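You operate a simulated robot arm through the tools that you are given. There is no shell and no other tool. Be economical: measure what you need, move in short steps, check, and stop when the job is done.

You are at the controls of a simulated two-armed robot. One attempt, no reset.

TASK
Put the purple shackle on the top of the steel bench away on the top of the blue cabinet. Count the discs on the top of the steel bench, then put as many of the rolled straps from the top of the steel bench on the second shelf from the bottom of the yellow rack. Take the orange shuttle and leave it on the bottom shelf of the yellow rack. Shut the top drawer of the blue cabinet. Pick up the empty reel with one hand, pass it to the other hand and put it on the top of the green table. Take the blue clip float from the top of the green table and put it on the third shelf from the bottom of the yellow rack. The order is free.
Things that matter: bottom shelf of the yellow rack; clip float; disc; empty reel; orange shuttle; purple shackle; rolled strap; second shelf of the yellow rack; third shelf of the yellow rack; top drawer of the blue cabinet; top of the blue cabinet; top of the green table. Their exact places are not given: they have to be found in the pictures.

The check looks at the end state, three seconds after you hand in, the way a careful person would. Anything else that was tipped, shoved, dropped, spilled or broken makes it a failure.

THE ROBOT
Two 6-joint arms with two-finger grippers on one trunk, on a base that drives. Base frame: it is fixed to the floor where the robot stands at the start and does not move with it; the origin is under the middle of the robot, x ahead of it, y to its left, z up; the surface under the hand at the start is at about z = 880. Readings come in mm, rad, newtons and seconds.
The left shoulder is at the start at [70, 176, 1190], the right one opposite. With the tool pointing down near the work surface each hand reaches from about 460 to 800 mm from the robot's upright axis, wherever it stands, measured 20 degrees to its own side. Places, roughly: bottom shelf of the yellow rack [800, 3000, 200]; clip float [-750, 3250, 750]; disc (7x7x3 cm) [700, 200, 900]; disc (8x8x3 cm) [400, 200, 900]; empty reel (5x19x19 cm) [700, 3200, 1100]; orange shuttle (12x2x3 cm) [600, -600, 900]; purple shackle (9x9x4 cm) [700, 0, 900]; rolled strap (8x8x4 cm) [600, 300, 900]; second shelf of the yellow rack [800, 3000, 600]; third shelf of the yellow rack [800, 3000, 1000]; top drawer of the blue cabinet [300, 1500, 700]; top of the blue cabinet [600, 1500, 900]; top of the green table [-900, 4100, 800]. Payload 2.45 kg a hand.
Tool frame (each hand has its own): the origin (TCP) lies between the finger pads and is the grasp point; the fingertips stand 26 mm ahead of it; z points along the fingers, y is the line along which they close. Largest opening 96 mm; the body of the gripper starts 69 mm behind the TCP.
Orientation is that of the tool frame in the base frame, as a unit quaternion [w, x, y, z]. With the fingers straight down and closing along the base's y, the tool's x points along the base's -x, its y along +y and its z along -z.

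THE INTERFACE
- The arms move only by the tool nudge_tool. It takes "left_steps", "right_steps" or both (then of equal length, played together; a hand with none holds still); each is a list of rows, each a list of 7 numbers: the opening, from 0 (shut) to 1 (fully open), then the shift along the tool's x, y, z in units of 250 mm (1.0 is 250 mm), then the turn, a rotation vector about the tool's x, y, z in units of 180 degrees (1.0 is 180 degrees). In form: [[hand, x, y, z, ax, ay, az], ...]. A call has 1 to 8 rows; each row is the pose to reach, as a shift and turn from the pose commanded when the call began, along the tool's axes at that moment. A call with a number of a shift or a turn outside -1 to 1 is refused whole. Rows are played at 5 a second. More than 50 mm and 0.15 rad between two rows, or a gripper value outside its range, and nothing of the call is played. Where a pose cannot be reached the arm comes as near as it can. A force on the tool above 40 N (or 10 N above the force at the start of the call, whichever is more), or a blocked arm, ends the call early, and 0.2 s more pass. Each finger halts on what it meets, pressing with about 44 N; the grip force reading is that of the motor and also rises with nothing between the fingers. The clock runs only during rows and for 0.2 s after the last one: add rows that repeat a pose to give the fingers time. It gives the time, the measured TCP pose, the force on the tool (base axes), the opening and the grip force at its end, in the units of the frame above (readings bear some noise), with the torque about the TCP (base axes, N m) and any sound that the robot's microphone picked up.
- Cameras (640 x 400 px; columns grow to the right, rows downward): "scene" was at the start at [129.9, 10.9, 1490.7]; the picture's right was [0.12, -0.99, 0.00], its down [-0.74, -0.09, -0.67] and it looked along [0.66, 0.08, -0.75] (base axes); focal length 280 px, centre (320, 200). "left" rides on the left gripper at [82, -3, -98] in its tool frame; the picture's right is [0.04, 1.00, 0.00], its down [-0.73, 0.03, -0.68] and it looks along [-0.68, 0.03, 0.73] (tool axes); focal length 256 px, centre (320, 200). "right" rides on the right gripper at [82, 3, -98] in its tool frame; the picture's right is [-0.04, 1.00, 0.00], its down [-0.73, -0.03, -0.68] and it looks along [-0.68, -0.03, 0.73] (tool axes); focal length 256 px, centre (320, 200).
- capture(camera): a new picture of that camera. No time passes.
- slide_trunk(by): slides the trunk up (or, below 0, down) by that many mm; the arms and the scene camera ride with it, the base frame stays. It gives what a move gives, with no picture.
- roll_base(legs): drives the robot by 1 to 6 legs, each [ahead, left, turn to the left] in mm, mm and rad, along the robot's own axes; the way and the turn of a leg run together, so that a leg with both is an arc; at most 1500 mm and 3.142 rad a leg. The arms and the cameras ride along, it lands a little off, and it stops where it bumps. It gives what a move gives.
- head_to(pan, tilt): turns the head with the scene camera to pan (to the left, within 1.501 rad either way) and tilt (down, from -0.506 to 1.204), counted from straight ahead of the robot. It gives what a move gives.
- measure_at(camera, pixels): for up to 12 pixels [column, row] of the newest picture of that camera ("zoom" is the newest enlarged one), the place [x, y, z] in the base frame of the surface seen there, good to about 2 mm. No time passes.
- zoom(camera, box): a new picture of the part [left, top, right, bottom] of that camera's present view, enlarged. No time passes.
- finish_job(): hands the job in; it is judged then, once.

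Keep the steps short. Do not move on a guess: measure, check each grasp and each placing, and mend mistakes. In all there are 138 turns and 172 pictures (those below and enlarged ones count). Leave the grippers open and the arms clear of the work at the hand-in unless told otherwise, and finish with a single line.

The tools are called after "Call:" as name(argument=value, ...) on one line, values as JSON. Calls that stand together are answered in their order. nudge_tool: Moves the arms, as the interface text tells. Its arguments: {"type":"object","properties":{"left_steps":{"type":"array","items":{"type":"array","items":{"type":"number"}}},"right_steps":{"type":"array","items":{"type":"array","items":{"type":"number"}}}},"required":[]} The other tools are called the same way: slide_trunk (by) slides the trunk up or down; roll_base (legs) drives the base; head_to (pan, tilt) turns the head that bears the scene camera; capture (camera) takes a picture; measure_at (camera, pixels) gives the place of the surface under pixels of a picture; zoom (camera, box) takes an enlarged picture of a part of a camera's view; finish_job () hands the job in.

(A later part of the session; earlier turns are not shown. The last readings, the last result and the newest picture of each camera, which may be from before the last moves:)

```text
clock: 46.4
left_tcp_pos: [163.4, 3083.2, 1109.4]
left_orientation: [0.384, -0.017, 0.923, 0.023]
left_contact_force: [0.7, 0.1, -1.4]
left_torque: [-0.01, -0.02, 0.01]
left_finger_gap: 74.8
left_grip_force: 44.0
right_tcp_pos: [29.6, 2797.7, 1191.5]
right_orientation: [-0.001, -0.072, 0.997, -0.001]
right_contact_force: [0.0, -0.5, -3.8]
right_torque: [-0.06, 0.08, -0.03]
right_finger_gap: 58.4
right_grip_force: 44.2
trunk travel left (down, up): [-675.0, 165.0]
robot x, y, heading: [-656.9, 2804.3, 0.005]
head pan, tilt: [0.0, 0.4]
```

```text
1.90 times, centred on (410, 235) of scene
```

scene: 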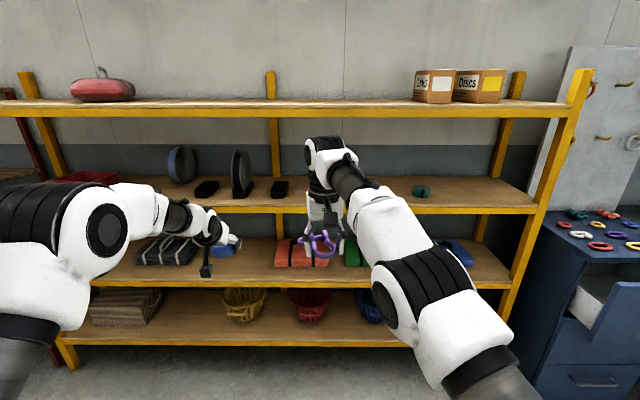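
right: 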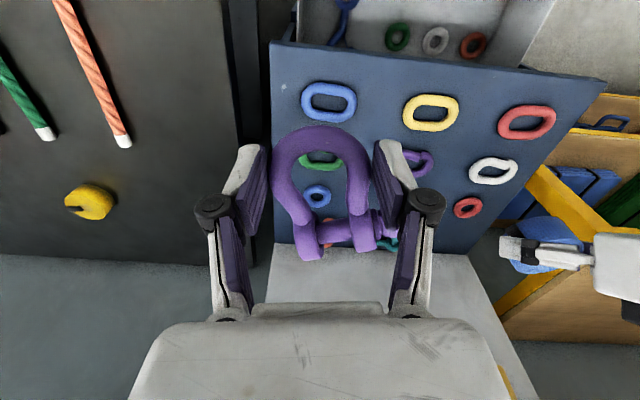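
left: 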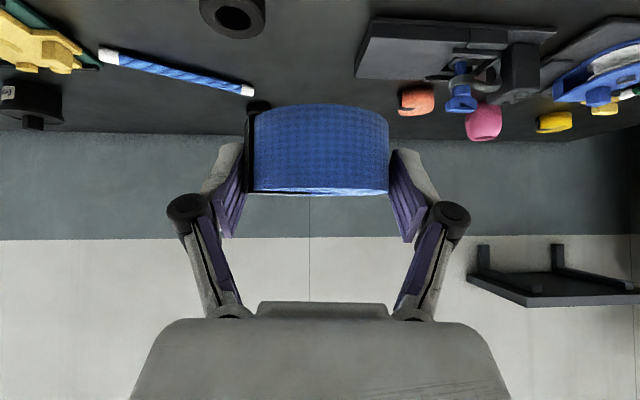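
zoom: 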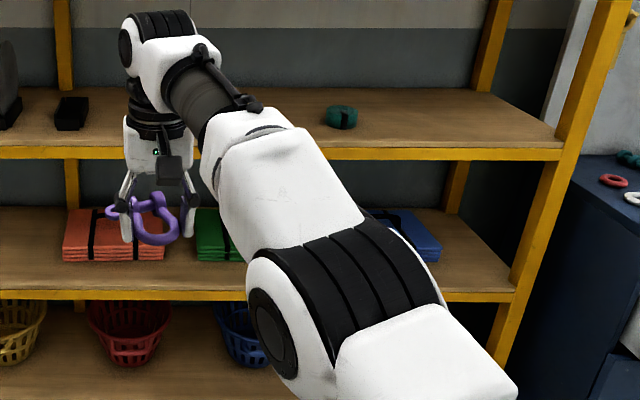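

Shelves: bottom z=250, second z=650, third z=1050, front edge x≈578. A free stretch on the second shelf lies at y≈3060–3420. Retract the right hand 150 mm and lower the trunk 400 mm.

Call:
nudge_tool(right_steps=[[0.3, 0.15, 0, 0.05, 0, 0, 0], [0.3, 0.3, 0, 0.1, 0, 0, 0], [0.3, 0.45, 0, 0.15, 0, 0, 0], [0.3, 0.6, 0, 0.2, 0, 0, 0]])

Call:
slide_trunk(by=-390)

Call:
roll_base(legs=[[300, 190, -0.005]])

Call:
head_to(pan=0.25, tilt=0.35)

Call:
capture(camera="scene")

Call:
capture(camera="left")

```text
clock: 47.3
left_tcp_pos: [163.6, 3084.1, 1110.0]
left_orientation: [0.385, -0.016, 0.923, 0.022]
left_contact_force: [-0.5, 0.3, -1.6]
left_torque: [0.01, 0.02, -0.02]
left_finger_gap: 74.8
left_grip_force: 43.9
right_tcp_pos: [-78.0, 2727.9, 1070.4]
right_orientation: [-0.093, -0.05, 0.994, 0.034]
right_contact_force: [-0.9, -0.3, -4.5]
right_torque: [-0.03, 0.11, -0.01]
right_finger_gap: 58.1
right_grip_force: 44.0
right hand out of reach, approached as far as the arm can: row 2, 3, 4
trunk travel left (down, up): [-675.0, 165.0]
robot x, y, heading: [-653.5, 2803.2, 0.003]
head pan, tilt: [0.0, 0.4]
stopped in row 4 (right hand): the arm was blocked; the commanded pose is now the measured one
```

```text
clock: 51.2
left_tcp_pos: [164.2, 3106.2, 754.6]
left_orientation: [0.389, -0.009, 0.921, 0.012]
left_contact_force: [-0.6, -0.1, -0.4]
left_torque: [0.0, 0.13, -0.01]
left_finger_gap: 74.7
left_grip_force: 43.7
right_tcp_pos: [-76.5, 2728.5, 734.7]
right_orientation: [-0.086, 0.005, 0.994, 0.069]
right_contact_force: [0.6, 1.1, -4.0]
right_torque: [-0.08, 0.13, 0.01]
right_finger_gap: 58.0
right_grip_force: 44.1
trunk travel left (down, up): [-322.0, 518.0]
robot x, y, heading: [-659.7, 2844.7, -0.039]
head pan, tilt: [0.0, 0.4]
stopped: the arm was blocked; the commanded pose is now the measured one
```

```text
clock: 52.0
left_tcp_pos: [166.6, 3139.6, 738.2]
left_orientation: [0.39, -0.017, 0.921, -0.008]
left_contact_force: [0.3, -0.5, -0.3]
left_torque: [0.02, 0.06, -0.03]
left_finger_gap: 74.9
left_grip_force: 43.5
right_tcp_pos: [-65.6, 2740.4, 743.9]
right_orientation: [-0.086, 0.03, 0.993, 0.07]
right_contact_force: [-0.7, -0.2, -4.6]
right_torque: [0.0, 0.09, 0.02]
right_finger_gap: 57.9
right_grip_force: 43.9
trunk travel left (down, up): [-322.0, 518.0]
robot x, y, heading: [-652.9, 2844.8, -0.036]
head pan, tilt: [0.0, 0.4]
stopped in leg 1: the robot was blocked; the commanded pose is now the measured one
```

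```text
clock: 52.8
left_tcp_pos: [167.1, 3137.6, 738.9]
left_orientation: [0.389, -0.017, 0.921, -0.006]
left_contact_force: [0.1, 0.7, -1.2]
left_torque: [0.02, -0.02, 0.01]
left_finger_gap: 75.0
left_grip_force: 44.3
right_tcp_pos: [-65.3, 2740.3, 742.0]
right_orientation: [-0.087, 0.029, 0.993, 0.07]
right_contact_force: [-0.4, -0.3, -4.8]
right_torque: [-0.04, 0.14, -0.03]
right_finger_gap: 57.9
right_grip_force: 43.7
trunk travel left (down, up): [-322.0, 518.0]
robot x, y, heading: [-654.3, 2843.8, -0.034]
head pan, tilt: [0.25, 0.351]
```

```text
140 pictures are left
```

scene: 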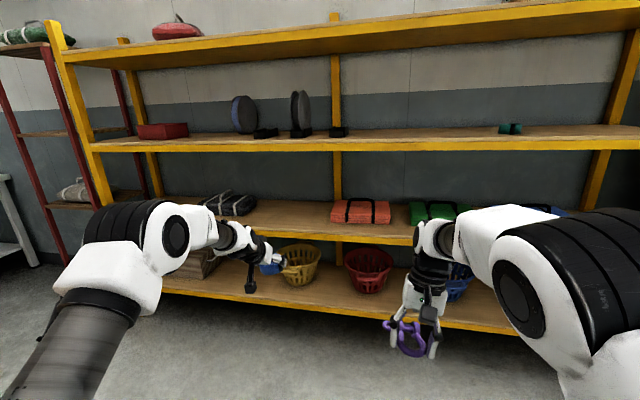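

```text
139 pictures are left
```

left: 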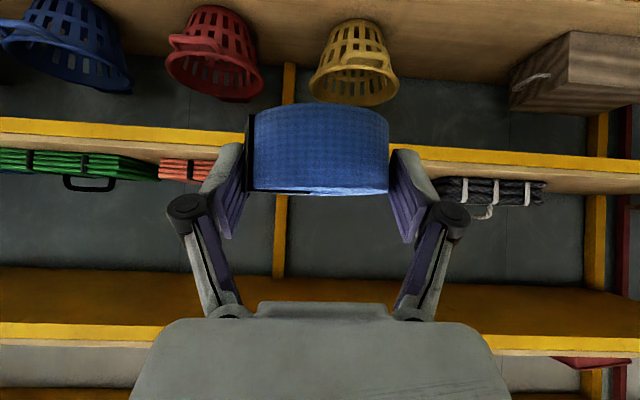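

Something blocks the robot. Look around to the right and left for the obstacle.

Call:
head_to(pan=-1.2, tilt=0.7)

Call:
capture(camera="scene")

Call:
head_to(pan=1.4, tilt=0.7)

Call:
capture(camera="scene")

Call:
head_to(pan=0, tilt=1.2)

Call:
capture(camera="scene")

```text
clock: 54.3
left_tcp_pos: [166.6, 3136.2, 739.0]
left_orientation: [0.39, -0.015, 0.921, -0.008]
left_contact_force: [-0.7, -0.2, -1.2]
left_torque: [0.02, -0.02, 0.01]
left_finger_gap: 75.1
left_grip_force: 43.3
right_tcp_pos: [-67.4, 2738.2, 740.6]
right_orientation: [-0.088, 0.03, 0.993, 0.071]
right_contact_force: [-0.1, 0.6, -3.2]
right_torque: [-0.03, 0.12, 0.0]
right_finger_gap: 58.1
right_grip_force: 44.0
trunk travel left (down, up): [-322.0, 518.0]
robot x, y, heading: [-656.5, 2839.8, -0.043]
head pan, tilt: [-1.201, 0.7]
```

```text
138 pictures are left
```

scene: 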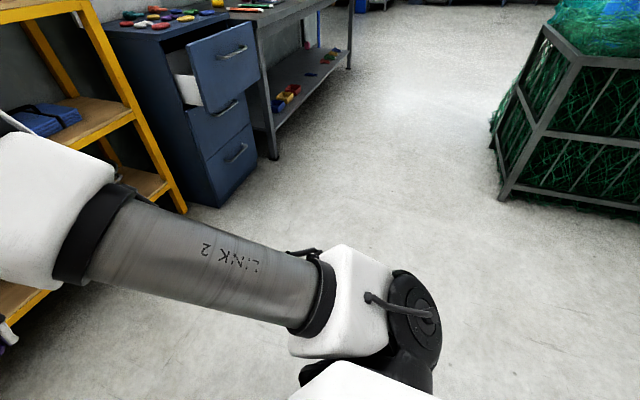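

```text
clock: 56.6
left_tcp_pos: [167.6, 3136.1, 738.4]
left_orientation: [0.389, -0.015, 0.921, -0.007]
left_contact_force: [-0.5, -0.1, -1.3]
left_torque: [0.03, 0.04, -0.02]
left_finger_gap: 74.7
left_grip_force: 43.9
right_tcp_pos: [-67.4, 2738.4, 741.6]
right_orientation: [-0.088, 0.03, 0.993, 0.072]
right_contact_force: [-0.3, 0.2, -4.2]
right_torque: [-0.02, 0.09, 0.01]
right_finger_gap: 57.8
right_grip_force: 44.3
trunk travel left (down, up): [-322.0, 518.0]
robot x, y, heading: [-661.6, 2844.9, -0.036]
head pan, tilt: [1.4, 0.7]
```

```text
137 pictures are left
```

scene: 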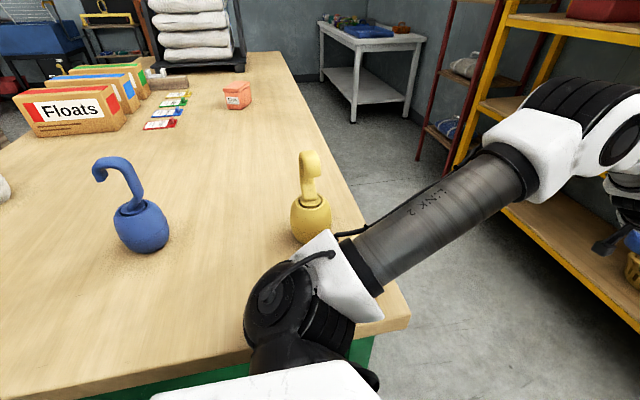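

```text
clock: 58.2
left_tcp_pos: [167.4, 3135.6, 739.3]
left_orientation: [0.389, -0.014, 0.921, -0.008]
left_contact_force: [0.3, -0.1, -2.0]
left_torque: [-0.05, 0.04, 0.0]
left_finger_gap: 75.1
left_grip_force: 44.0
right_tcp_pos: [-67.9, 2738.6, 741.5]
right_orientation: [-0.089, 0.03, 0.993, 0.07]
right_contact_force: [0.2, -1.0, -4.0]
right_torque: [0.0, 0.08, -0.01]
right_finger_gap: 58.1
right_grip_force: 43.8
trunk travel left (down, up): [-322.0, 518.0]
robot x, y, heading: [-658.2, 2842.9, -0.037]
head pan, tilt: [0.0, 1.201]
```

```text
136 pictures are left
```

scene: 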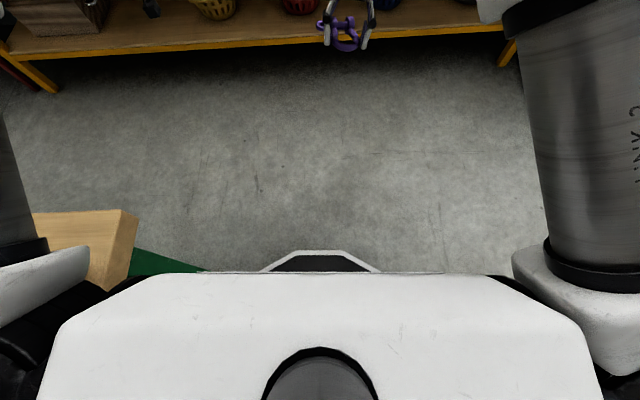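

The left shoulder came down onto the green table's corner (floats still stand). Raise the trunk back up, then drive away ahead, and look at the table.

Call:
slide_trunk(by=350)

Call:
head_to(pan=1.4, tilt=0.9)

Call:
capture(camera="scene")

```text
clock: 61.6
left_tcp_pos: [168.2, 3156.7, 1069.0]
left_orientation: [0.386, -0.021, 0.922, -0.018]
left_contact_force: [0.1, -0.6, -1.7]
left_torque: [0.0, 0.03, -0.06]
left_finger_gap: 74.4
left_grip_force: 43.8
right_tcp_pos: [-66.3, 2765.8, 1081.3]
right_orientation: [-0.091, 0.019, 0.995, 0.048]
right_contact_force: [-0.1, -0.3, -3.7]
right_torque: [-0.02, 0.08, 0.01]
right_finger_gap: 57.8
right_grip_force: 43.5
trunk travel left (down, up): [-672.0, 168.0]
robot x, y, heading: [-655.5, 2842.0, -0.029]
head pan, tilt: [0.0, 1.201]
```

```text
clock: 63.1
left_tcp_pos: [168.6, 3156.2, 1068.7]
left_orientation: [0.385, -0.022, 0.922, -0.017]
left_contact_force: [0.8, 0.0, -1.3]
left_torque: [-0.02, 0.04, 0.0]
left_finger_gap: 74.8
left_grip_force: 43.9
right_tcp_pos: [-66.8, 2765.9, 1082.8]
right_orientation: [-0.091, 0.019, 0.995, 0.048]
right_contact_force: [-0.3, -0.1, -3.7]
right_torque: [-0.03, 0.09, -0.03]
right_finger_gap: 57.8
right_grip_force: 43.7
trunk travel left (down, up): [-672.0, 168.0]
robot x, y, heading: [-658.9, 2842.8, -0.032]
head pan, tilt: [1.4, 0.901]
```

```text
135 pictures are left
```

scene: 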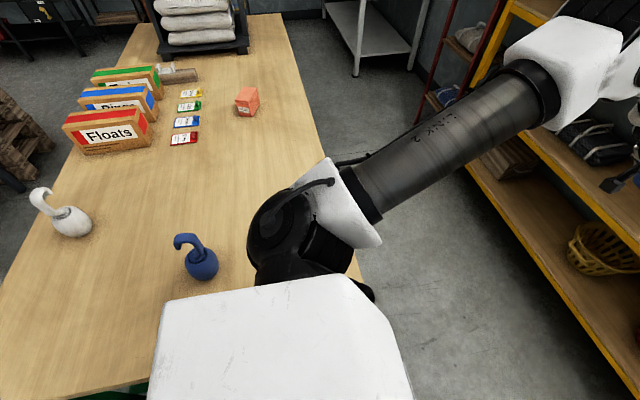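

Call:
measure_at(camera="scene", pixels=[[360, 270], [125, 382], [320, 140], [200, 262], [75, 222], [200, 330], [240, 100], [100, 300]])

Call:
roll_base(legs=[[300, 0, 0.03]])

Call:
head_to(pan=1.5, tilt=0.8)

Call:
capture(camera="scene")

```text
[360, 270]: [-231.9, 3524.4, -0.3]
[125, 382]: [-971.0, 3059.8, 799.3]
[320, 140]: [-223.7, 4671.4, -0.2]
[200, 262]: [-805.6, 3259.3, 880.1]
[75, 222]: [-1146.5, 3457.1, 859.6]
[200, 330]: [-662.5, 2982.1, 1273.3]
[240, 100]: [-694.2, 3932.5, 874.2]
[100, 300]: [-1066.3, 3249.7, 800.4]
```

```text
clock: 64.7
left_tcp_pos: [254.9, 3207.3, 1069.5]
left_orientation: [0.386, -0.074, 0.919, 0.004]
left_contact_force: [0.0, 0.2, -1.5]
left_torque: [-0.02, 0.01, -0.01]
left_finger_gap: 74.9
left_grip_force: 43.7
right_tcp_pos: [69.1, 2792.9, 1082.5]
right_orientation: [-0.092, -0.037, 0.994, 0.045]
right_contact_force: [0.3, -0.6, -4.3]
right_torque: [-0.07, 0.12, 0.01]
right_finger_gap: 57.9
right_grip_force: 44.1
trunk travel left (down, up): [-672.0, 168.0]
robot x, y, heading: [-525.4, 2802.9, 0.086]
head pan, tilt: [1.4, 0.901]
stopped in leg 1: the robot was blocked; the commanded pose is now the measured one
```

```text
clock: 65.3
left_tcp_pos: [260.8, 3207.1, 1067.0]
left_orientation: [0.385, -0.075, 0.92, 0.004]
left_contact_force: [1.2, -0.7, -2.3]
left_torque: [0.01, 0.0, 0.0]
left_finger_gap: 74.7
left_grip_force: 43.7
right_tcp_pos: [74.4, 2792.9, 1079.9]
right_orientation: [-0.094, -0.038, 0.994, 0.044]
right_contact_force: [0.3, 0.2, -4.8]
right_torque: [-0.05, 0.14, 0.02]
right_finger_gap: 58.1
right_grip_force: 44.2
trunk travel left (down, up): [-672.0, 168.0]
robot x, y, heading: [-526.4, 2801.2, 0.086]
head pan, tilt: [1.499, 0.799]
```

```text
134 pictures are left
```

scene: 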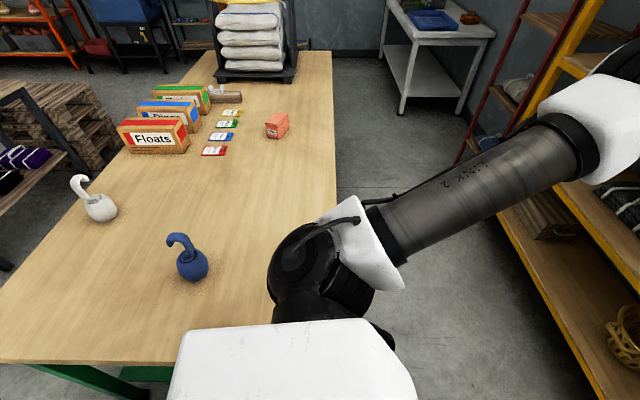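

Still touching. Drive sideways away from the table (to the right) 300 mm.

Call:
roll_base(legs=[[0, -300, 0]])

Call:
capture(camera="scene")

```text
clock: 67.4
left_tcp_pos: [283.5, 2906.7, 1069.4]
left_orientation: [0.386, -0.074, 0.92, 0.004]
left_contact_force: [0.1, -0.3, -1.9]
left_torque: [0.02, 0.01, 0.01]
left_finger_gap: 74.9
left_grip_force: 43.8
right_tcp_pos: [94.1, 2490.3, 1082.5]
right_orientation: [-0.093, -0.036, 0.994, 0.044]
right_contact_force: [-0.1, 0.1, -4.0]
right_torque: [-0.05, 0.13, 0.0]
right_finger_gap: 58.3
right_grip_force: 43.8
trunk travel left (down, up): [-672.0, 168.0]
robot x, y, heading: [-497.4, 2503.8, 0.086]
head pan, tilt: [1.499, 0.799]
```

```text
133 pictures are left
```

scene: 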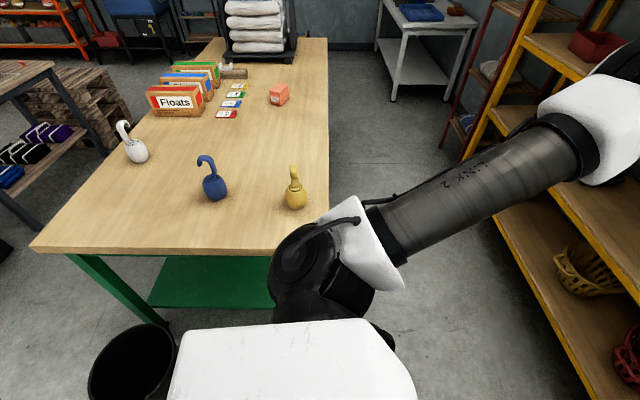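

All three floats stand. Measure the table edges, floats and the bin to keep clear from now on.

Call:
measure_at(camera="scene", pixels=[[327, 180], [327, 42], [45, 245], [250, 250], [213, 185], [295, 198], [130, 340], [277, 92], [295, 140], [137, 150], [205, 162], [150, 325]])

```text
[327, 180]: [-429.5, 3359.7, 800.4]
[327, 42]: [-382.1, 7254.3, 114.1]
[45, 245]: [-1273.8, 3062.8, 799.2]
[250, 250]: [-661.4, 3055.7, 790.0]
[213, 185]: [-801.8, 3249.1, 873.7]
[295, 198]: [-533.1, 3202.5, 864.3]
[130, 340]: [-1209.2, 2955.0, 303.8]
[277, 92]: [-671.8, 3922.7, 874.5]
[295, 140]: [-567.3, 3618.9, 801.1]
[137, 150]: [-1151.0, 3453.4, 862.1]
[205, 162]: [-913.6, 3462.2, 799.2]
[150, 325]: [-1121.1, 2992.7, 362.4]
```

Table spans x −1280…−425, y from 3050. I'd best work the rack at y<3000. Look at the rack from here.

Call:
roll_base(legs=[[0, 0, -0.086]])

Call:
head_to(pan=0.0, tilt=0.5)

Call:
capture(camera="scene")

Call:
capture(camera="right")

```text
clock: 68.3
left_tcp_pos: [315.5, 2838.9, 1068.1]
left_orientation: [0.387, -0.036, 0.922, -0.013]
left_contact_force: [0.0, 0.5, -2.1]
left_torque: [-0.01, 0.04, 0.0]
left_finger_gap: 74.8
left_grip_force: 44.0
right_tcp_pos: [92.1, 2440.3, 1082.7]
right_orientation: [-0.091, 0.006, 0.995, 0.048]
right_contact_force: [-0.5, 0.2, -4.0]
right_torque: [-0.03, 0.1, 0.0]
right_finger_gap: 57.9
right_grip_force: 44.4
trunk travel left (down, up): [-672.0, 168.0]
robot x, y, heading: [-500.7, 2499.5, -0.007]
head pan, tilt: [1.499, 0.799]
```

```text
clock: 69.9
left_tcp_pos: [315.6, 2837.6, 1069.2]
left_orientation: [0.386, -0.035, 0.922, -0.012]
left_contact_force: [1.0, 0.0, -1.3]
left_torque: [-0.03, -0.02, -0.01]
left_finger_gap: 74.9
left_grip_force: 43.9
right_tcp_pos: [92.5, 2440.0, 1082.2]
right_orientation: [-0.092, 0.006, 0.995, 0.049]
right_contact_force: [-0.4, 0.2, -3.6]
right_torque: [-0.06, 0.08, -0.02]
right_finger_gap: 58.2
right_grip_force: 44.4
trunk travel left (down, up): [-672.0, 168.0]
robot x, y, heading: [-500.8, 2501.4, -0.002]
head pan, tilt: [0.0, 0.499]
```

```text
132 pictures are left
```

scene: 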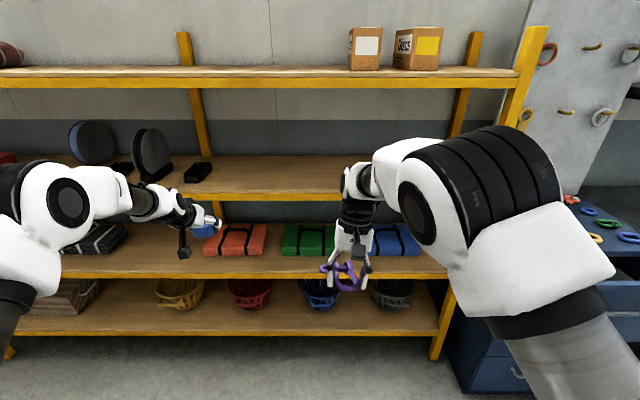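

```text
131 pictures are left
```

right: 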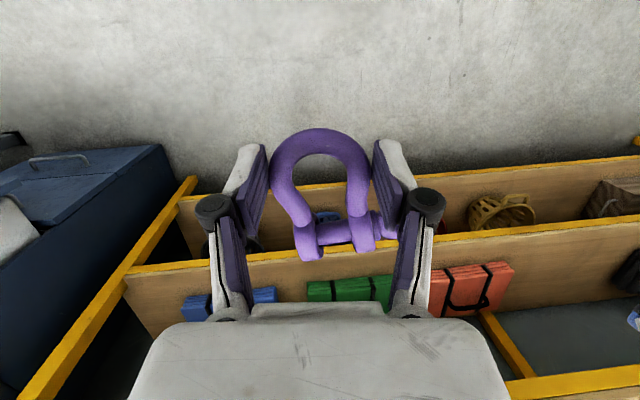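

Call:
measure_at(camera="scene", pixels=[[207, 254], [127, 248], [283, 252], [266, 252], [340, 255], [418, 255], [425, 270], [170, 262], [215, 300], [170, 318], [275, 320], [400, 322]])

Call:
zoom(camera="scene", box=[60, 110, 260, 235])

Call:
measure_at(camera="zoom", pixels=[[280, 130], [310, 210], [240, 180], [340, 130], [190, 170], [450, 190], [500, 200], [270, 200], [560, 200], [290, 60], [330, 90], [320, 175]])

```text
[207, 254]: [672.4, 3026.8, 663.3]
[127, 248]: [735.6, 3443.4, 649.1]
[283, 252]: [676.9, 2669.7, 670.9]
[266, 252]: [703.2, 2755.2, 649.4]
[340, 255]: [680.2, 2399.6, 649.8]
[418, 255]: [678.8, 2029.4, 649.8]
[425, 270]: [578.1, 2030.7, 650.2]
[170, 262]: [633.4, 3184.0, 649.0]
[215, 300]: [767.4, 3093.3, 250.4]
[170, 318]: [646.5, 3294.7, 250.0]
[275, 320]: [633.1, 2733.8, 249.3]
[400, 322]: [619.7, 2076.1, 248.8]
```

```text
3.20 times, centred on (160, 172) of scene
```

zoom: 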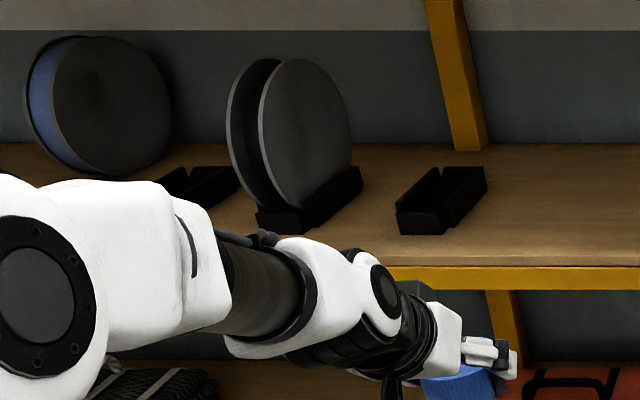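

```text
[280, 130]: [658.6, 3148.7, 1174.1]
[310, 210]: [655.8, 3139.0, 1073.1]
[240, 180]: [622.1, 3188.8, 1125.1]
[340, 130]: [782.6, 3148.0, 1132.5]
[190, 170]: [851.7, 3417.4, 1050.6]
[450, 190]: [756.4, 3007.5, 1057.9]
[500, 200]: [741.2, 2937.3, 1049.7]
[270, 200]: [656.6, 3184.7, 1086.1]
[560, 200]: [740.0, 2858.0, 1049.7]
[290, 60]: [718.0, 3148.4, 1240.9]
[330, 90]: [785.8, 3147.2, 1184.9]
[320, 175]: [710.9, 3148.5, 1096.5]
```

The empty reel stands in a cradle on the third shelf at ≈(710,3165,1155). Free space for straps on the second shelf: y 3040–3430. Drive to (−300,2760), then lower the trunk 372 mm.

Call:
roll_base(legs=[[200, 0, 0], [0, 260, 0]])

Call:
slide_trunk(by=-365)

Call:
head_to(pan=0.35, tilt=0.35)

Call:
capture(camera="scene")

Call:
capture(camera="left")

```text
clock: 72.9
left_tcp_pos: [514.1, 3095.7, 1070.1]
left_orientation: [0.385, -0.036, 0.922, -0.011]
left_contact_force: [0.2, -0.2, -2.3]
left_torque: [0.0, 0.01, 0.04]
left_finger_gap: 74.9
left_grip_force: 44.2
right_tcp_pos: [291.5, 2698.5, 1081.5]
right_orientation: [-0.092, 0.006, 0.995, 0.049]
right_contact_force: [0.1, 0.1, -4.2]
right_torque: [-0.02, 0.08, 0.0]
right_finger_gap: 58.0
right_grip_force: 43.8
trunk travel left (down, up): [-672.0, 168.0]
robot x, y, heading: [-301.3, 2760.2, 0.002]
head pan, tilt: [0.0, 0.499]
```

```text
clock: 76.5
left_tcp_pos: [513.4, 3097.4, 704.3]
left_orientation: [0.386, -0.036, 0.922, -0.012]
left_contact_force: [-1.0, 0.6, -2.4]
left_torque: [-0.02, 0.05, 0.01]
left_finger_gap: 74.7
left_grip_force: 44.5
right_tcp_pos: [291.1, 2698.4, 717.4]
right_orientation: [-0.092, 0.006, 0.995, 0.049]
right_contact_force: [-0.4, -0.5, -3.7]
right_torque: [-0.05, 0.11, -0.02]
right_finger_gap: 57.8
right_grip_force: 44.0
trunk travel left (down, up): [-307.0, 533.0]
robot x, y, heading: [-304.8, 2762.2, -0.007]
head pan, tilt: [0.0, 0.499]
```

```text
clock: 77.3
left_tcp_pos: [513.5, 3097.2, 704.9]
left_orientation: [0.386, -0.037, 0.922, -0.011]
left_contact_force: [-0.1, -0.3, -2.6]
left_torque: [-0.03, 0.04, -0.02]
left_finger_gap: 74.9
left_grip_force: 43.9
right_tcp_pos: [291.5, 2699.4, 717.0]
right_orientation: [-0.092, 0.005, 0.995, 0.049]
right_contact_force: [0.4, -1.2, -3.3]
right_torque: [-0.08, 0.13, -0.04]
right_finger_gap: 57.7
right_grip_force: 43.7
trunk travel left (down, up): [-307.0, 533.0]
robot x, y, heading: [-302.0, 2755.4, -0.0]
head pan, tilt: [0.351, 0.351]
```

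```text
129 pictures are left
```

scene: 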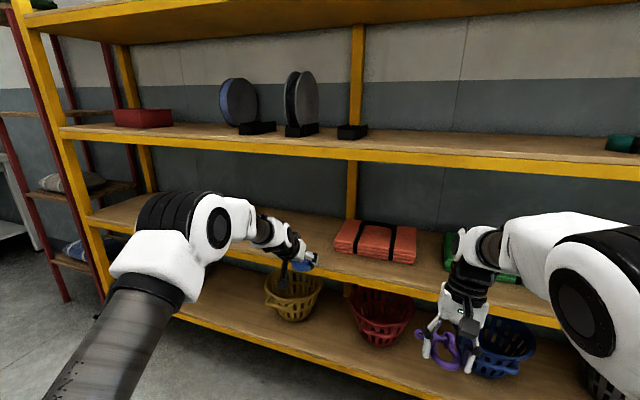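

```text
128 pictures are left
```

left: 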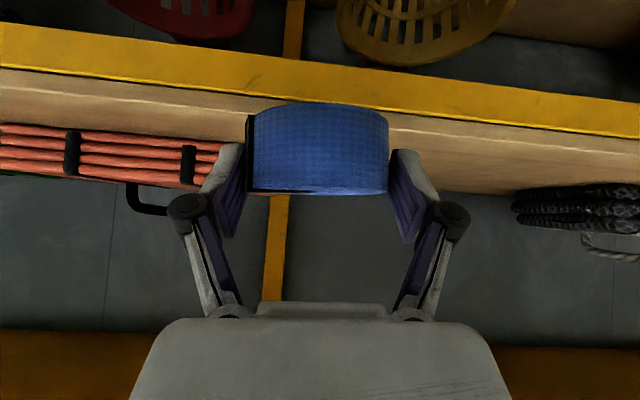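

Aligned at the second-shelf gap. Drive in 140 mm ahead and 45 mm left, then lower.

Call:
roll_base(legs=[[140, 45, 0]])

Call:
slide_trunk(by=-16)

Call:
capture(camera="left")

Call:
capture(camera="scene")

```text
clock: 78.7
left_tcp_pos: [653.6, 3141.3, 703.0]
left_orientation: [0.385, -0.036, 0.922, -0.011]
left_contact_force: [1.2, -0.9, -1.7]
left_torque: [0.0, 0.0, 0.0]
left_finger_gap: 74.5
left_grip_force: 44.0
right_tcp_pos: [432.1, 2743.3, 715.3]
right_orientation: [-0.091, 0.006, 0.995, 0.05]
right_contact_force: [0.4, 0.4, -3.1]
right_torque: [-0.01, 0.13, 0.01]
right_finger_gap: 57.8
right_grip_force: 43.6
trunk travel left (down, up): [-307.0, 533.0]
robot x, y, heading: [-163.5, 2800.5, 0.002]
head pan, tilt: [0.351, 0.351]
```

```text
clock: 79.3
left_tcp_pos: [653.0, 3141.7, 688.4]
left_orientation: [0.386, -0.036, 0.922, -0.011]
left_contact_force: [-0.9, -0.1, -1.7]
left_torque: [-0.01, 0.03, 0.01]
left_finger_gap: 74.7
left_grip_force: 44.2
right_tcp_pos: [430.6, 2742.9, 701.3]
right_orientation: [-0.091, 0.005, 0.995, 0.049]
right_contact_force: [-0.1, 0.6, -4.6]
right_torque: [-0.02, 0.08, -0.02]
right_finger_gap: 57.8
right_grip_force: 44.1
trunk travel left (down, up): [-291.0, 549.0]
robot x, y, heading: [-164.8, 2803.3, 0.004]
head pan, tilt: [0.351, 0.351]
```

```text
127 pictures are left
```

left: 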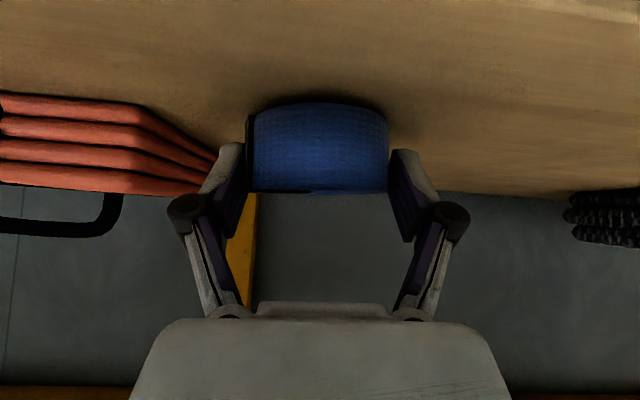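

```text
126 pictures are left
```

scene: 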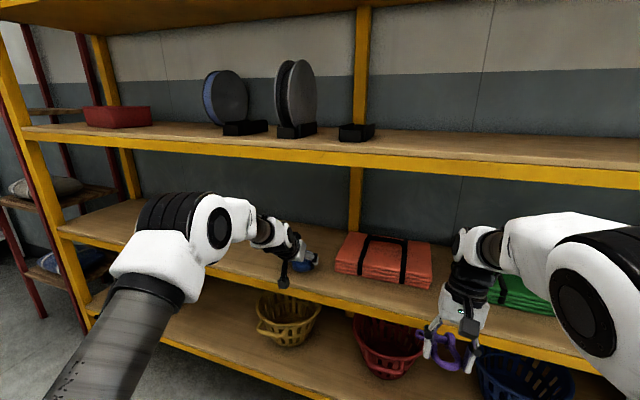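

Strap bottom is about 6 mm above the shelf. Lower 5 mm and open the left fingers, then back out along the fingers.

Call:
slide_trunk(by=-5)

Call:
nudge_tool(left_steps=[[0.85, 0, 0, 0, 0, 0, 0], [1, 0, 0, 0, 0, 0, 0], [1, 0, 0, 0, 0, 0, 0], [1, 0, 0, -0.15, 0, 0, 0], [1, 0, 0, -0.3, 0, 0, 0]])

Call:
capture(camera="left")

```text
clock: 79.8
left_tcp_pos: [653.2, 3142.0, 685.2]
left_orientation: [0.386, -0.035, 0.922, -0.012]
left_contact_force: [2.4, 0.9, 4.8]
left_torque: [0.27, -0.12, -0.09]
left_finger_gap: 74.7
left_grip_force: 44.3
right_tcp_pos: [430.5, 2743.7, 696.3]
right_orientation: [-0.092, 0.005, 0.995, 0.048]
right_contact_force: [0.4, 0.3, -4.2]
right_torque: [-0.03, 0.11, -0.03]
right_finger_gap: 58.2
right_grip_force: 44.0
trunk travel left (down, up): [-286.0, 554.0]
robot x, y, heading: [-165.7, 2802.9, -0.007]
head pan, tilt: [0.351, 0.351]
```

```text
clock: 81.0
left_tcp_pos: [598.5, 3140.6, 736.9]
left_orientation: [0.386, -0.035, 0.922, -0.013]
left_contact_force: [0.6, -0.3, -0.1]
left_torque: [0.01, 0.01, -0.01]
left_finger_gap: 96.1
left_grip_force: 0.0
right_tcp_pos: [430.3, 2742.5, 696.6]
right_orientation: [-0.091, 0.006, 0.995, 0.048]
right_contact_force: [0.0, 0.2, -3.5]
right_torque: [-0.01, 0.08, 0.02]
right_finger_gap: 58.0
right_grip_force: 44.4
trunk travel left (down, up): [-286.0, 554.0]
robot x, y, heading: [-162.7, 2800.8, -0.001]
head pan, tilt: [0.351, 0.351]
```

```text
125 pictures are left
```

left: 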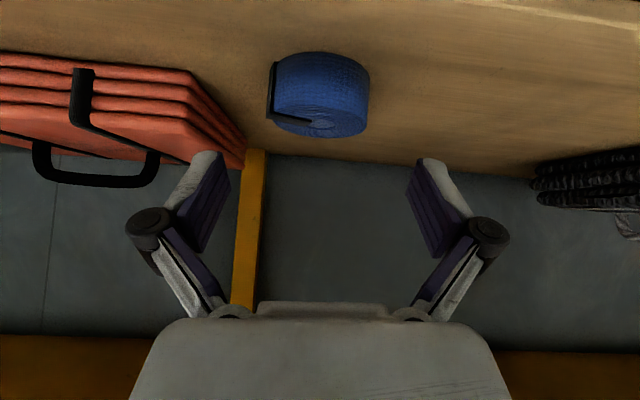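

Strap 1 stands well on the second shelf. Back out, raise the trunk 130 mm, and drive to the front of the drawer with the left hand shut as a pusher.

Call:
roll_base(legs=[[-480, 0, 0], [0, -800, 0], [0, -786, 0]])

Call:
slide_trunk(by=128)

Call:
nudge_tool(left_steps=[[0.5, 0, 0, 0, 0, 0, 0], [0, 0, 0, 0, 0, 0, 0], [0, 0, 0, 0, 0, 0, 0], [0, 0, 0, 0, 0, 0, 0]])

Call:
head_to(pan=0.4, tilt=0.5)

Call:
capture(camera="scene")

Call:
capture(camera="left")

```text
clock: 83.1
left_tcp_pos: [320.5, 3113.9, 723.1]
left_orientation: [0.378, -0.021, 0.925, -0.019]
left_contact_force: [-0.2, 0.0, 0.2]
left_torque: [0.04, -0.01, -0.01]
left_finger_gap: 96.0
left_grip_force: 0.1
right_tcp_pos: [139.6, 2720.7, 688.0]
right_orientation: [-0.098, 0.022, 0.994, 0.049]
right_contact_force: [0.6, 0.4, -3.9]
right_torque: [-0.02, 0.1, -0.01]
right_finger_gap: 58.0
right_grip_force: 44.3
trunk travel left (down, up): [-286.0, 554.0]
robot x, y, heading: [-457.6, 2798.7, -0.036]
head pan, tilt: [0.351, 0.351]
stopped in leg 1: the robot was blocked; the commanded pose is now the measured one
```

```text
clock: 84.7
left_tcp_pos: [309.8, 3117.5, 862.0]
left_orientation: [0.384, -0.023, 0.923, -0.017]
left_contact_force: [-0.7, -0.2, -0.2]
left_torque: [0.01, 0.0, -0.01]
left_finger_gap: 95.8
left_grip_force: 0.1
right_tcp_pos: [132.3, 2724.4, 823.6]
right_orientation: [-0.091, 0.02, 0.994, 0.05]
right_contact_force: [1.1, 0.1, -4.6]
right_torque: [-0.05, 0.15, -0.01]
right_finger_gap: 58.1
right_grip_force: 44.1
trunk travel left (down, up): [-414.0, 426.0]
robot x, y, heading: [-457.4, 2798.1, -0.031]
head pan, tilt: [0.351, 0.351]
```

```text
clock: 85.7
left_tcp_pos: [307.9, 3117.6, 862.1]
left_orientation: [0.384, -0.023, 0.923, -0.017]
left_contact_force: [-0.4, 0.1, 0.2]
left_torque: [-0.03, -0.02, 0.0]
left_finger_gap: 0.0
left_grip_force: 28.3
right_tcp_pos: [131.3, 2723.5, 824.4]
right_orientation: [-0.091, 0.019, 0.994, 0.05]
right_contact_force: [-0.1, 0.0, -4.5]
right_torque: [-0.03, 0.12, -0.02]
right_finger_gap: 57.7
right_grip_force: 44.1
trunk travel left (down, up): [-414.0, 426.0]
robot x, y, heading: [-461.1, 2802.5, -0.029]
head pan, tilt: [0.351, 0.351]
```

```text
clock: 86.4
left_tcp_pos: [309.9, 3116.4, 861.7]
left_orientation: [0.384, -0.023, 0.923, -0.017]
left_contact_force: [1.3, 0.1, -0.4]
left_torque: [0.0, 0.02, -0.01]
left_finger_gap: 0.1
left_grip_force: 28.1
right_tcp_pos: [131.1, 2723.8, 823.9]
right_orientation: [-0.091, 0.019, 0.994, 0.05]
right_contact_force: [0.0, 0.0, -4.1]
right_torque: [-0.01, 0.12, 0.0]
right_finger_gap: 58.0
right_grip_force: 44.1
trunk travel left (down, up): [-414.0, 426.0]
robot x, y, heading: [-458.4, 2799.3, -0.026]
head pan, tilt: [0.4, 0.499]
```

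```text
124 pictures are left
```

scene: 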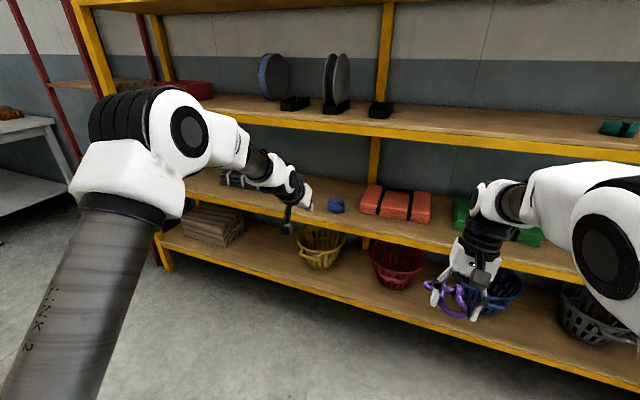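

```text
123 pictures are left
```

left: 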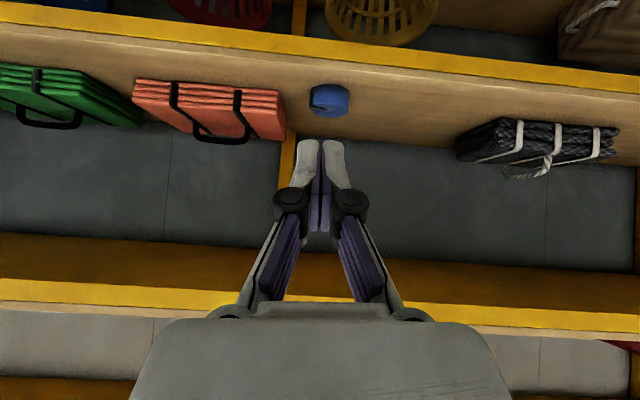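

The left shoulder touched the table again while backing; from now on I leave sideways first. Drive right, then to the drawer front.

Call:
roll_base(legs=[[20, -400, 0.028], [-180, -500, 0], [0, -684, 0]])

Call:
head_to(pan=1.5, tilt=0.4)

Call:
capture(camera="scene")

Call:
head_to(pan=0.35, tilt=0.5)

Call:
capture(camera="scene")

Call:
capture(camera="left")

```text
clock: 94.9
left_tcp_pos: [135.1, 1548.2, 861.4]
left_orientation: [0.384, -0.036, 0.923, -0.012]
left_contact_force: [-0.2, -0.3, -0.3]
left_torque: [0.02, 0.0, 0.0]
left_finger_gap: 0.0
left_grip_force: 28.4
right_tcp_pos: [-32.4, 1150.1, 823.2]
right_orientation: [-0.092, 0.005, 0.995, 0.049]
right_contact_force: [0.0, 0.8, -3.7]
right_torque: [-0.01, 0.1, -0.01]
right_finger_gap: 57.7
right_grip_force: 44.4
trunk travel left (down, up): [-414.0, 426.0]
robot x, y, heading: [-623.1, 1209.2, -0.004]
head pan, tilt: [0.4, 0.499]
```

```text
clock: 96.3
left_tcp_pos: [134.2, 1549.5, 862.8]
left_orientation: [0.384, -0.037, 0.922, -0.011]
left_contact_force: [0.0, -0.2, 0.8]
left_torque: [-0.02, 0.0, 0.02]
left_finger_gap: 0.0
left_grip_force: 28.1
right_tcp_pos: [-33.1, 1150.0, 823.6]
right_orientation: [-0.092, 0.006, 0.995, 0.05]
right_contact_force: [-0.7, -0.6, -4.1]
right_torque: [-0.02, 0.1, 0.01]
right_finger_gap: 57.8
right_grip_force: 44.0
trunk travel left (down, up): [-414.0, 426.0]
robot x, y, heading: [-627.9, 1207.1, 0.001]
head pan, tilt: [1.499, 0.4]
```

```text
122 pictures are left
```

scene: 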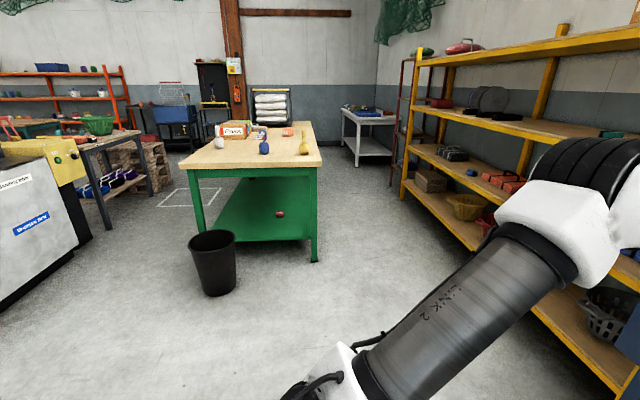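

```text
clock: 97.6
left_tcp_pos: [135.9, 1550.6, 863.4]
left_orientation: [0.385, -0.035, 0.922, -0.012]
left_contact_force: [1.1, 0.3, -1.3]
left_torque: [-0.01, -0.01, 0.0]
left_finger_gap: 0.0
left_grip_force: 28.8
right_tcp_pos: [-33.1, 1152.3, 824.1]
right_orientation: [-0.091, 0.005, 0.995, 0.048]
right_contact_force: [-1.0, -0.4, -3.0]
right_torque: [-0.02, 0.1, -0.02]
right_finger_gap: 57.8
right_grip_force: 43.9
trunk travel left (down, up): [-414.0, 426.0]
robot x, y, heading: [-623.5, 1209.5, -0.0]
head pan, tilt: [0.351, 0.499]
```

```text
121 pictures are left
```

scene: 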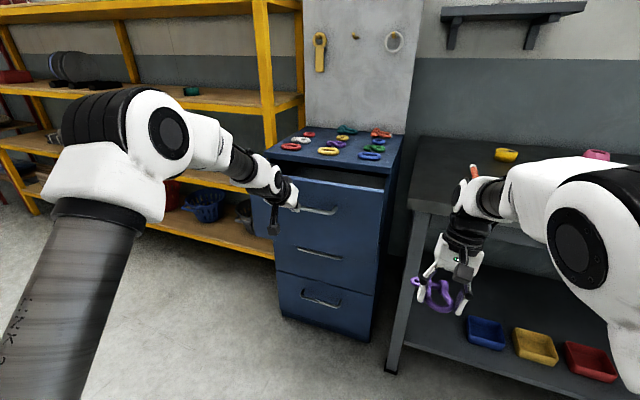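

```text
120 pictures are left
```

left: 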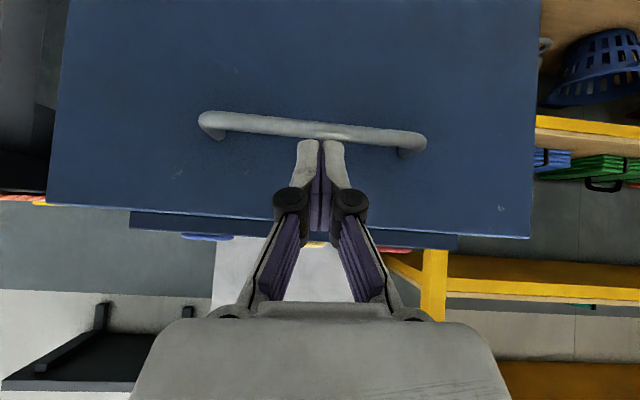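

Table and its things look fine. Measure the drawer front and handle in the left view.

Call:
measure_at(camera="left", pixels=[[320, 128], [270, 170], [400, 200], [100, 190], [500, 220], [400, 180], [250, 190], [180, 222]])

Call:
nudge_tool(right_steps=[[0.3, 0, 0, -0.15, 0, 0, 0], [0.3, 0, 0, -0.3, 0, 0, 0], [0.3, 0, 0, -0.45, 0, 0, 0], [0.3, 0, 0, -0.6, 0, 0, 0], [0.3, 0, 0, -0.75, 0, 0, 0]])

```text
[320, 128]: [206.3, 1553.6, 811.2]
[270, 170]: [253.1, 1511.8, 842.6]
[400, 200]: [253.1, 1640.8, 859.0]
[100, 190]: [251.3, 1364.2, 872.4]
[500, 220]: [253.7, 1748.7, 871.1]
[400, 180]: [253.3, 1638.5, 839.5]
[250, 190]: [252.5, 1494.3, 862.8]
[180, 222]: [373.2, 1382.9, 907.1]
```

```text
clock: 98.8
left_tcp_pos: [134.7, 1549.2, 862.4]
left_orientation: [0.385, -0.035, 0.922, -0.012]
left_contact_force: [-0.1, 0.7, -1.2]
left_torque: [0.0, 0.0, 0.0]
left_finger_gap: 0.0
left_grip_force: 28.4
right_tcp_pos: [1.7, 1132.2, 1007.7]
right_orientation: [-0.092, 0.005, 0.995, 0.048]
right_contact_force: [0.0, -0.1, -3.4]
right_torque: [-0.01, 0.09, 0.02]
right_finger_gap: 57.6
right_grip_force: 43.9
trunk travel left (down, up): [-414.0, 426.0]
robot x, y, heading: [-625.6, 1210.0, -0.002]
head pan, tilt: [0.351, 0.499]
```

Front panel at x=253, closed flush would be x≈375. Push by driving 195 mm ahead with the tips at z≈858 above the handle.

Call:
slide_trunk(by=6)

Call:
roll_base(legs=[[195, 0, 0]])

Call:
capture(camera="left")

```text
clock: 99.4
left_tcp_pos: [134.6, 1548.7, 868.9]
left_orientation: [0.385, -0.035, 0.922, -0.012]
left_contact_force: [0.1, -0.5, -0.5]
left_torque: [0.0, -0.01, 0.01]
left_finger_gap: 0.0
left_grip_force: 28.2
right_tcp_pos: [2.7, 1133.0, 1013.5]
right_orientation: [-0.092, 0.005, 0.994, 0.049]
right_contact_force: [0.1, -0.5, -3.2]
right_torque: [-0.02, 0.12, 0.01]
right_finger_gap: 57.7
right_grip_force: 44.0
trunk travel left (down, up): [-420.0, 420.0]
robot x, y, heading: [-628.0, 1209.2, 0.0]
head pan, tilt: [0.351, 0.499]
```

```text
clock: 101.0
left_tcp_pos: [331.1, 1550.0, 867.2]
left_orientation: [0.383, -0.037, 0.923, -0.012]
left_contact_force: [1.4, 0.6, 0.3]
left_torque: [0.01, -0.01, -0.02]
left_finger_gap: 0.1
left_grip_force: 28.9
right_tcp_pos: [198.2, 1132.9, 1012.5]
right_orientation: [-0.093, 0.004, 0.994, 0.049]
right_contact_force: [0.0, 0.6, -4.6]
right_torque: [-0.03, 0.15, -0.05]
right_finger_gap: 57.9
right_grip_force: 43.7
trunk travel left (down, up): [-420.0, 420.0]
robot x, y, heading: [-429.4, 1210.4, -0.002]
head pan, tilt: [0.351, 0.499]
```

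```text
119 pictures are left
```

left: 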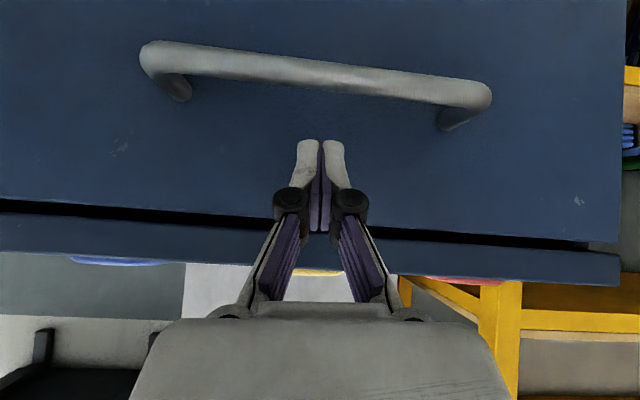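

Nearly shut. Push the rest in small steps with the base.

Call:
roll_base(legs=[[25, 0, 0]])

Call:
capture(camera="left")

Call:
measure_at(camera="left", pixels=[[150, 150], [450, 170], [230, 180], [100, 220], [100, 250], [550, 260]])

```text
clock: 101.9
left_tcp_pos: [347.8, 1550.1, 869.1]
left_orientation: [0.382, -0.037, 0.924, -0.012]
left_contact_force: [-7.1, -1.4, 2.5]
left_torque: [-0.04, -0.05, -0.07]
left_finger_gap: 0.1
left_grip_force: 28.9
right_tcp_pos: [218.6, 1135.2, 1012.7]
right_orientation: [-0.092, 0.005, 0.995, 0.048]
right_contact_force: [-0.8, -0.1, -4.8]
right_torque: [-0.02, 0.11, 0.0]
right_finger_gap: 57.6
right_grip_force: 43.3
trunk travel left (down, up): [-420.0, 420.0]
robot x, y, heading: [-409.5, 1213.4, 0.004]
head pan, tilt: [0.351, 0.499]
stopped in leg 1: the force on the tool passed its limit at 88 N (the readings are from after the stop); the commanded pose is now the measured one
```

```text
118 pictures are left
```

left: 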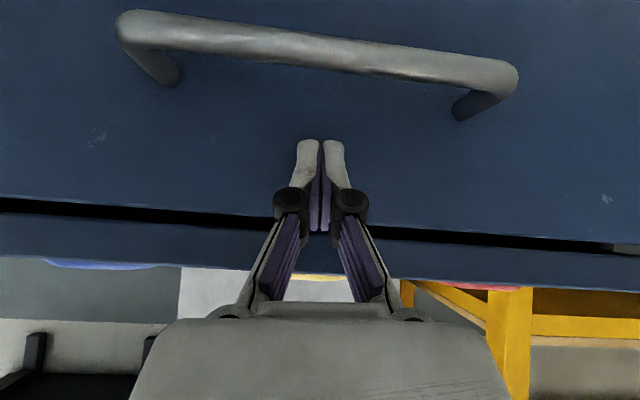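

```text
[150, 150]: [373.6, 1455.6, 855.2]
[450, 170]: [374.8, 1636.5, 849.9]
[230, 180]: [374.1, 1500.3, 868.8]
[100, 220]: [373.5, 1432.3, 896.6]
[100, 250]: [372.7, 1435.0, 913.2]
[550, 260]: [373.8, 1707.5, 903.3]
```

The drawer is flush (x=374 vs rim 373). Back off, raise the trunk 255 mm, level the right hand again and fold the left hand upright and back.

Call:
roll_base(legs=[[-160, 0, 0]])

Call:
slide_trunk(by=255)

Call:
nudge_tool(left_steps=[[0, 0.094, 0, -0.094, 0, 0.0312, 0], [0, 0.189, 0, -0.189, 0, 0.0625, 0], [0, 0.283, 0, -0.283, 0, 0.0937, 0], [0, 0.377, 0, -0.377, 0, 0.125, 0], [0, 0.472, 0, -0.472, 0, 0.1562, 0], [0, 0.566, 0, -0.566, 0, 0.1875, 0], [0, 0.66, 0, -0.66, 0, 0.2187, 0], [0, 0.755, 0, -0.755, 0, 0.25, 0]], right_steps=[[0.3, 0, 0, 0, 0.0088, -0.0141, -0.0121], [0.3, 0, 0, 0, 0.0177, -0.0282, -0.0241], [0.3, 0, 0, 0, 0.0265, -0.0423, -0.0362], [0.3, 0, 0, 0, 0.0353, -0.0564, -0.0483], [0.3, 0, 0, 0, 0.0353, -0.0564, -0.0483], [0.3, 0, 0, 0, 0.0353, -0.0564, -0.0483], [0.3, 0, 0, 0, 0.0353, -0.0564, -0.0483], [0.3, 0, 0, 0, 0.0353, -0.0564, -0.0483]])

```text
clock: 103.3
left_tcp_pos: [186.4, 1552.3, 869.2]
left_orientation: [0.382, -0.038, 0.924, -0.012]
left_contact_force: [0.4, -0.3, -0.5]
left_torque: [0.02, -0.02, 0.0]
left_finger_gap: 0.0
left_grip_force: 29.0
right_tcp_pos: [57.5, 1135.8, 1013.1]
right_orientation: [-0.092, 0.003, 0.995, 0.049]
right_contact_force: [0.0, 0.5, -4.0]
right_torque: [0.0, 0.05, -0.01]
right_finger_gap: 57.6
right_grip_force: 43.8
trunk travel left (down, up): [-420.0, 420.0]
robot x, y, heading: [-570.2, 1209.9, 0.005]
head pan, tilt: [0.351, 0.499]
```

```text
clock: 105.9
left_tcp_pos: [187.5, 1551.4, 1122.3]
left_orientation: [0.38, -0.038, 0.924, -0.012]
left_contact_force: [0.3, 0.9, -0.3]
left_torque: [-0.04, -0.03, -0.02]
left_finger_gap: 0.0
left_grip_force: 28.5
right_tcp_pos: [57.2, 1136.2, 1267.2]
right_orientation: [-0.093, 0.002, 0.995, 0.048]
right_contact_force: [0.2, 0.4, -3.7]
right_torque: [-0.01, 0.1, 0.0]
right_finger_gap: 57.8
right_grip_force: 44.3
trunk travel left (down, up): [-675.0, 165.0]
robot x, y, heading: [-569.7, 1211.4, 0.005]
head pan, tilt: [0.351, 0.499]
```

```text
clock: 107.7
left_tcp_pos: [-80.3, 1536.4, 1123.3]
left_orientation: [-0.002, -0.03, 0.999, -0.025]
left_contact_force: [0.2, -0.5, 0.0]
left_torque: [-0.01, 0.0, -0.01]
left_finger_gap: 0.0
left_grip_force: 28.3
right_tcp_pos: [56.9, 1135.2, 1267.9]
right_orientation: [0.0, -0.074, 0.997, 0.001]
right_contact_force: [0.3, -0.4, -3.3]
right_torque: [-0.03, 0.13, 0.04]
right_finger_gap: 57.8
right_grip_force: 43.7
trunk travel left (down, up): [-675.0, 165.0]
robot x, y, heading: [-568.5, 1214.7, 0.005]
head pan, tilt: [0.351, 0.499]
```

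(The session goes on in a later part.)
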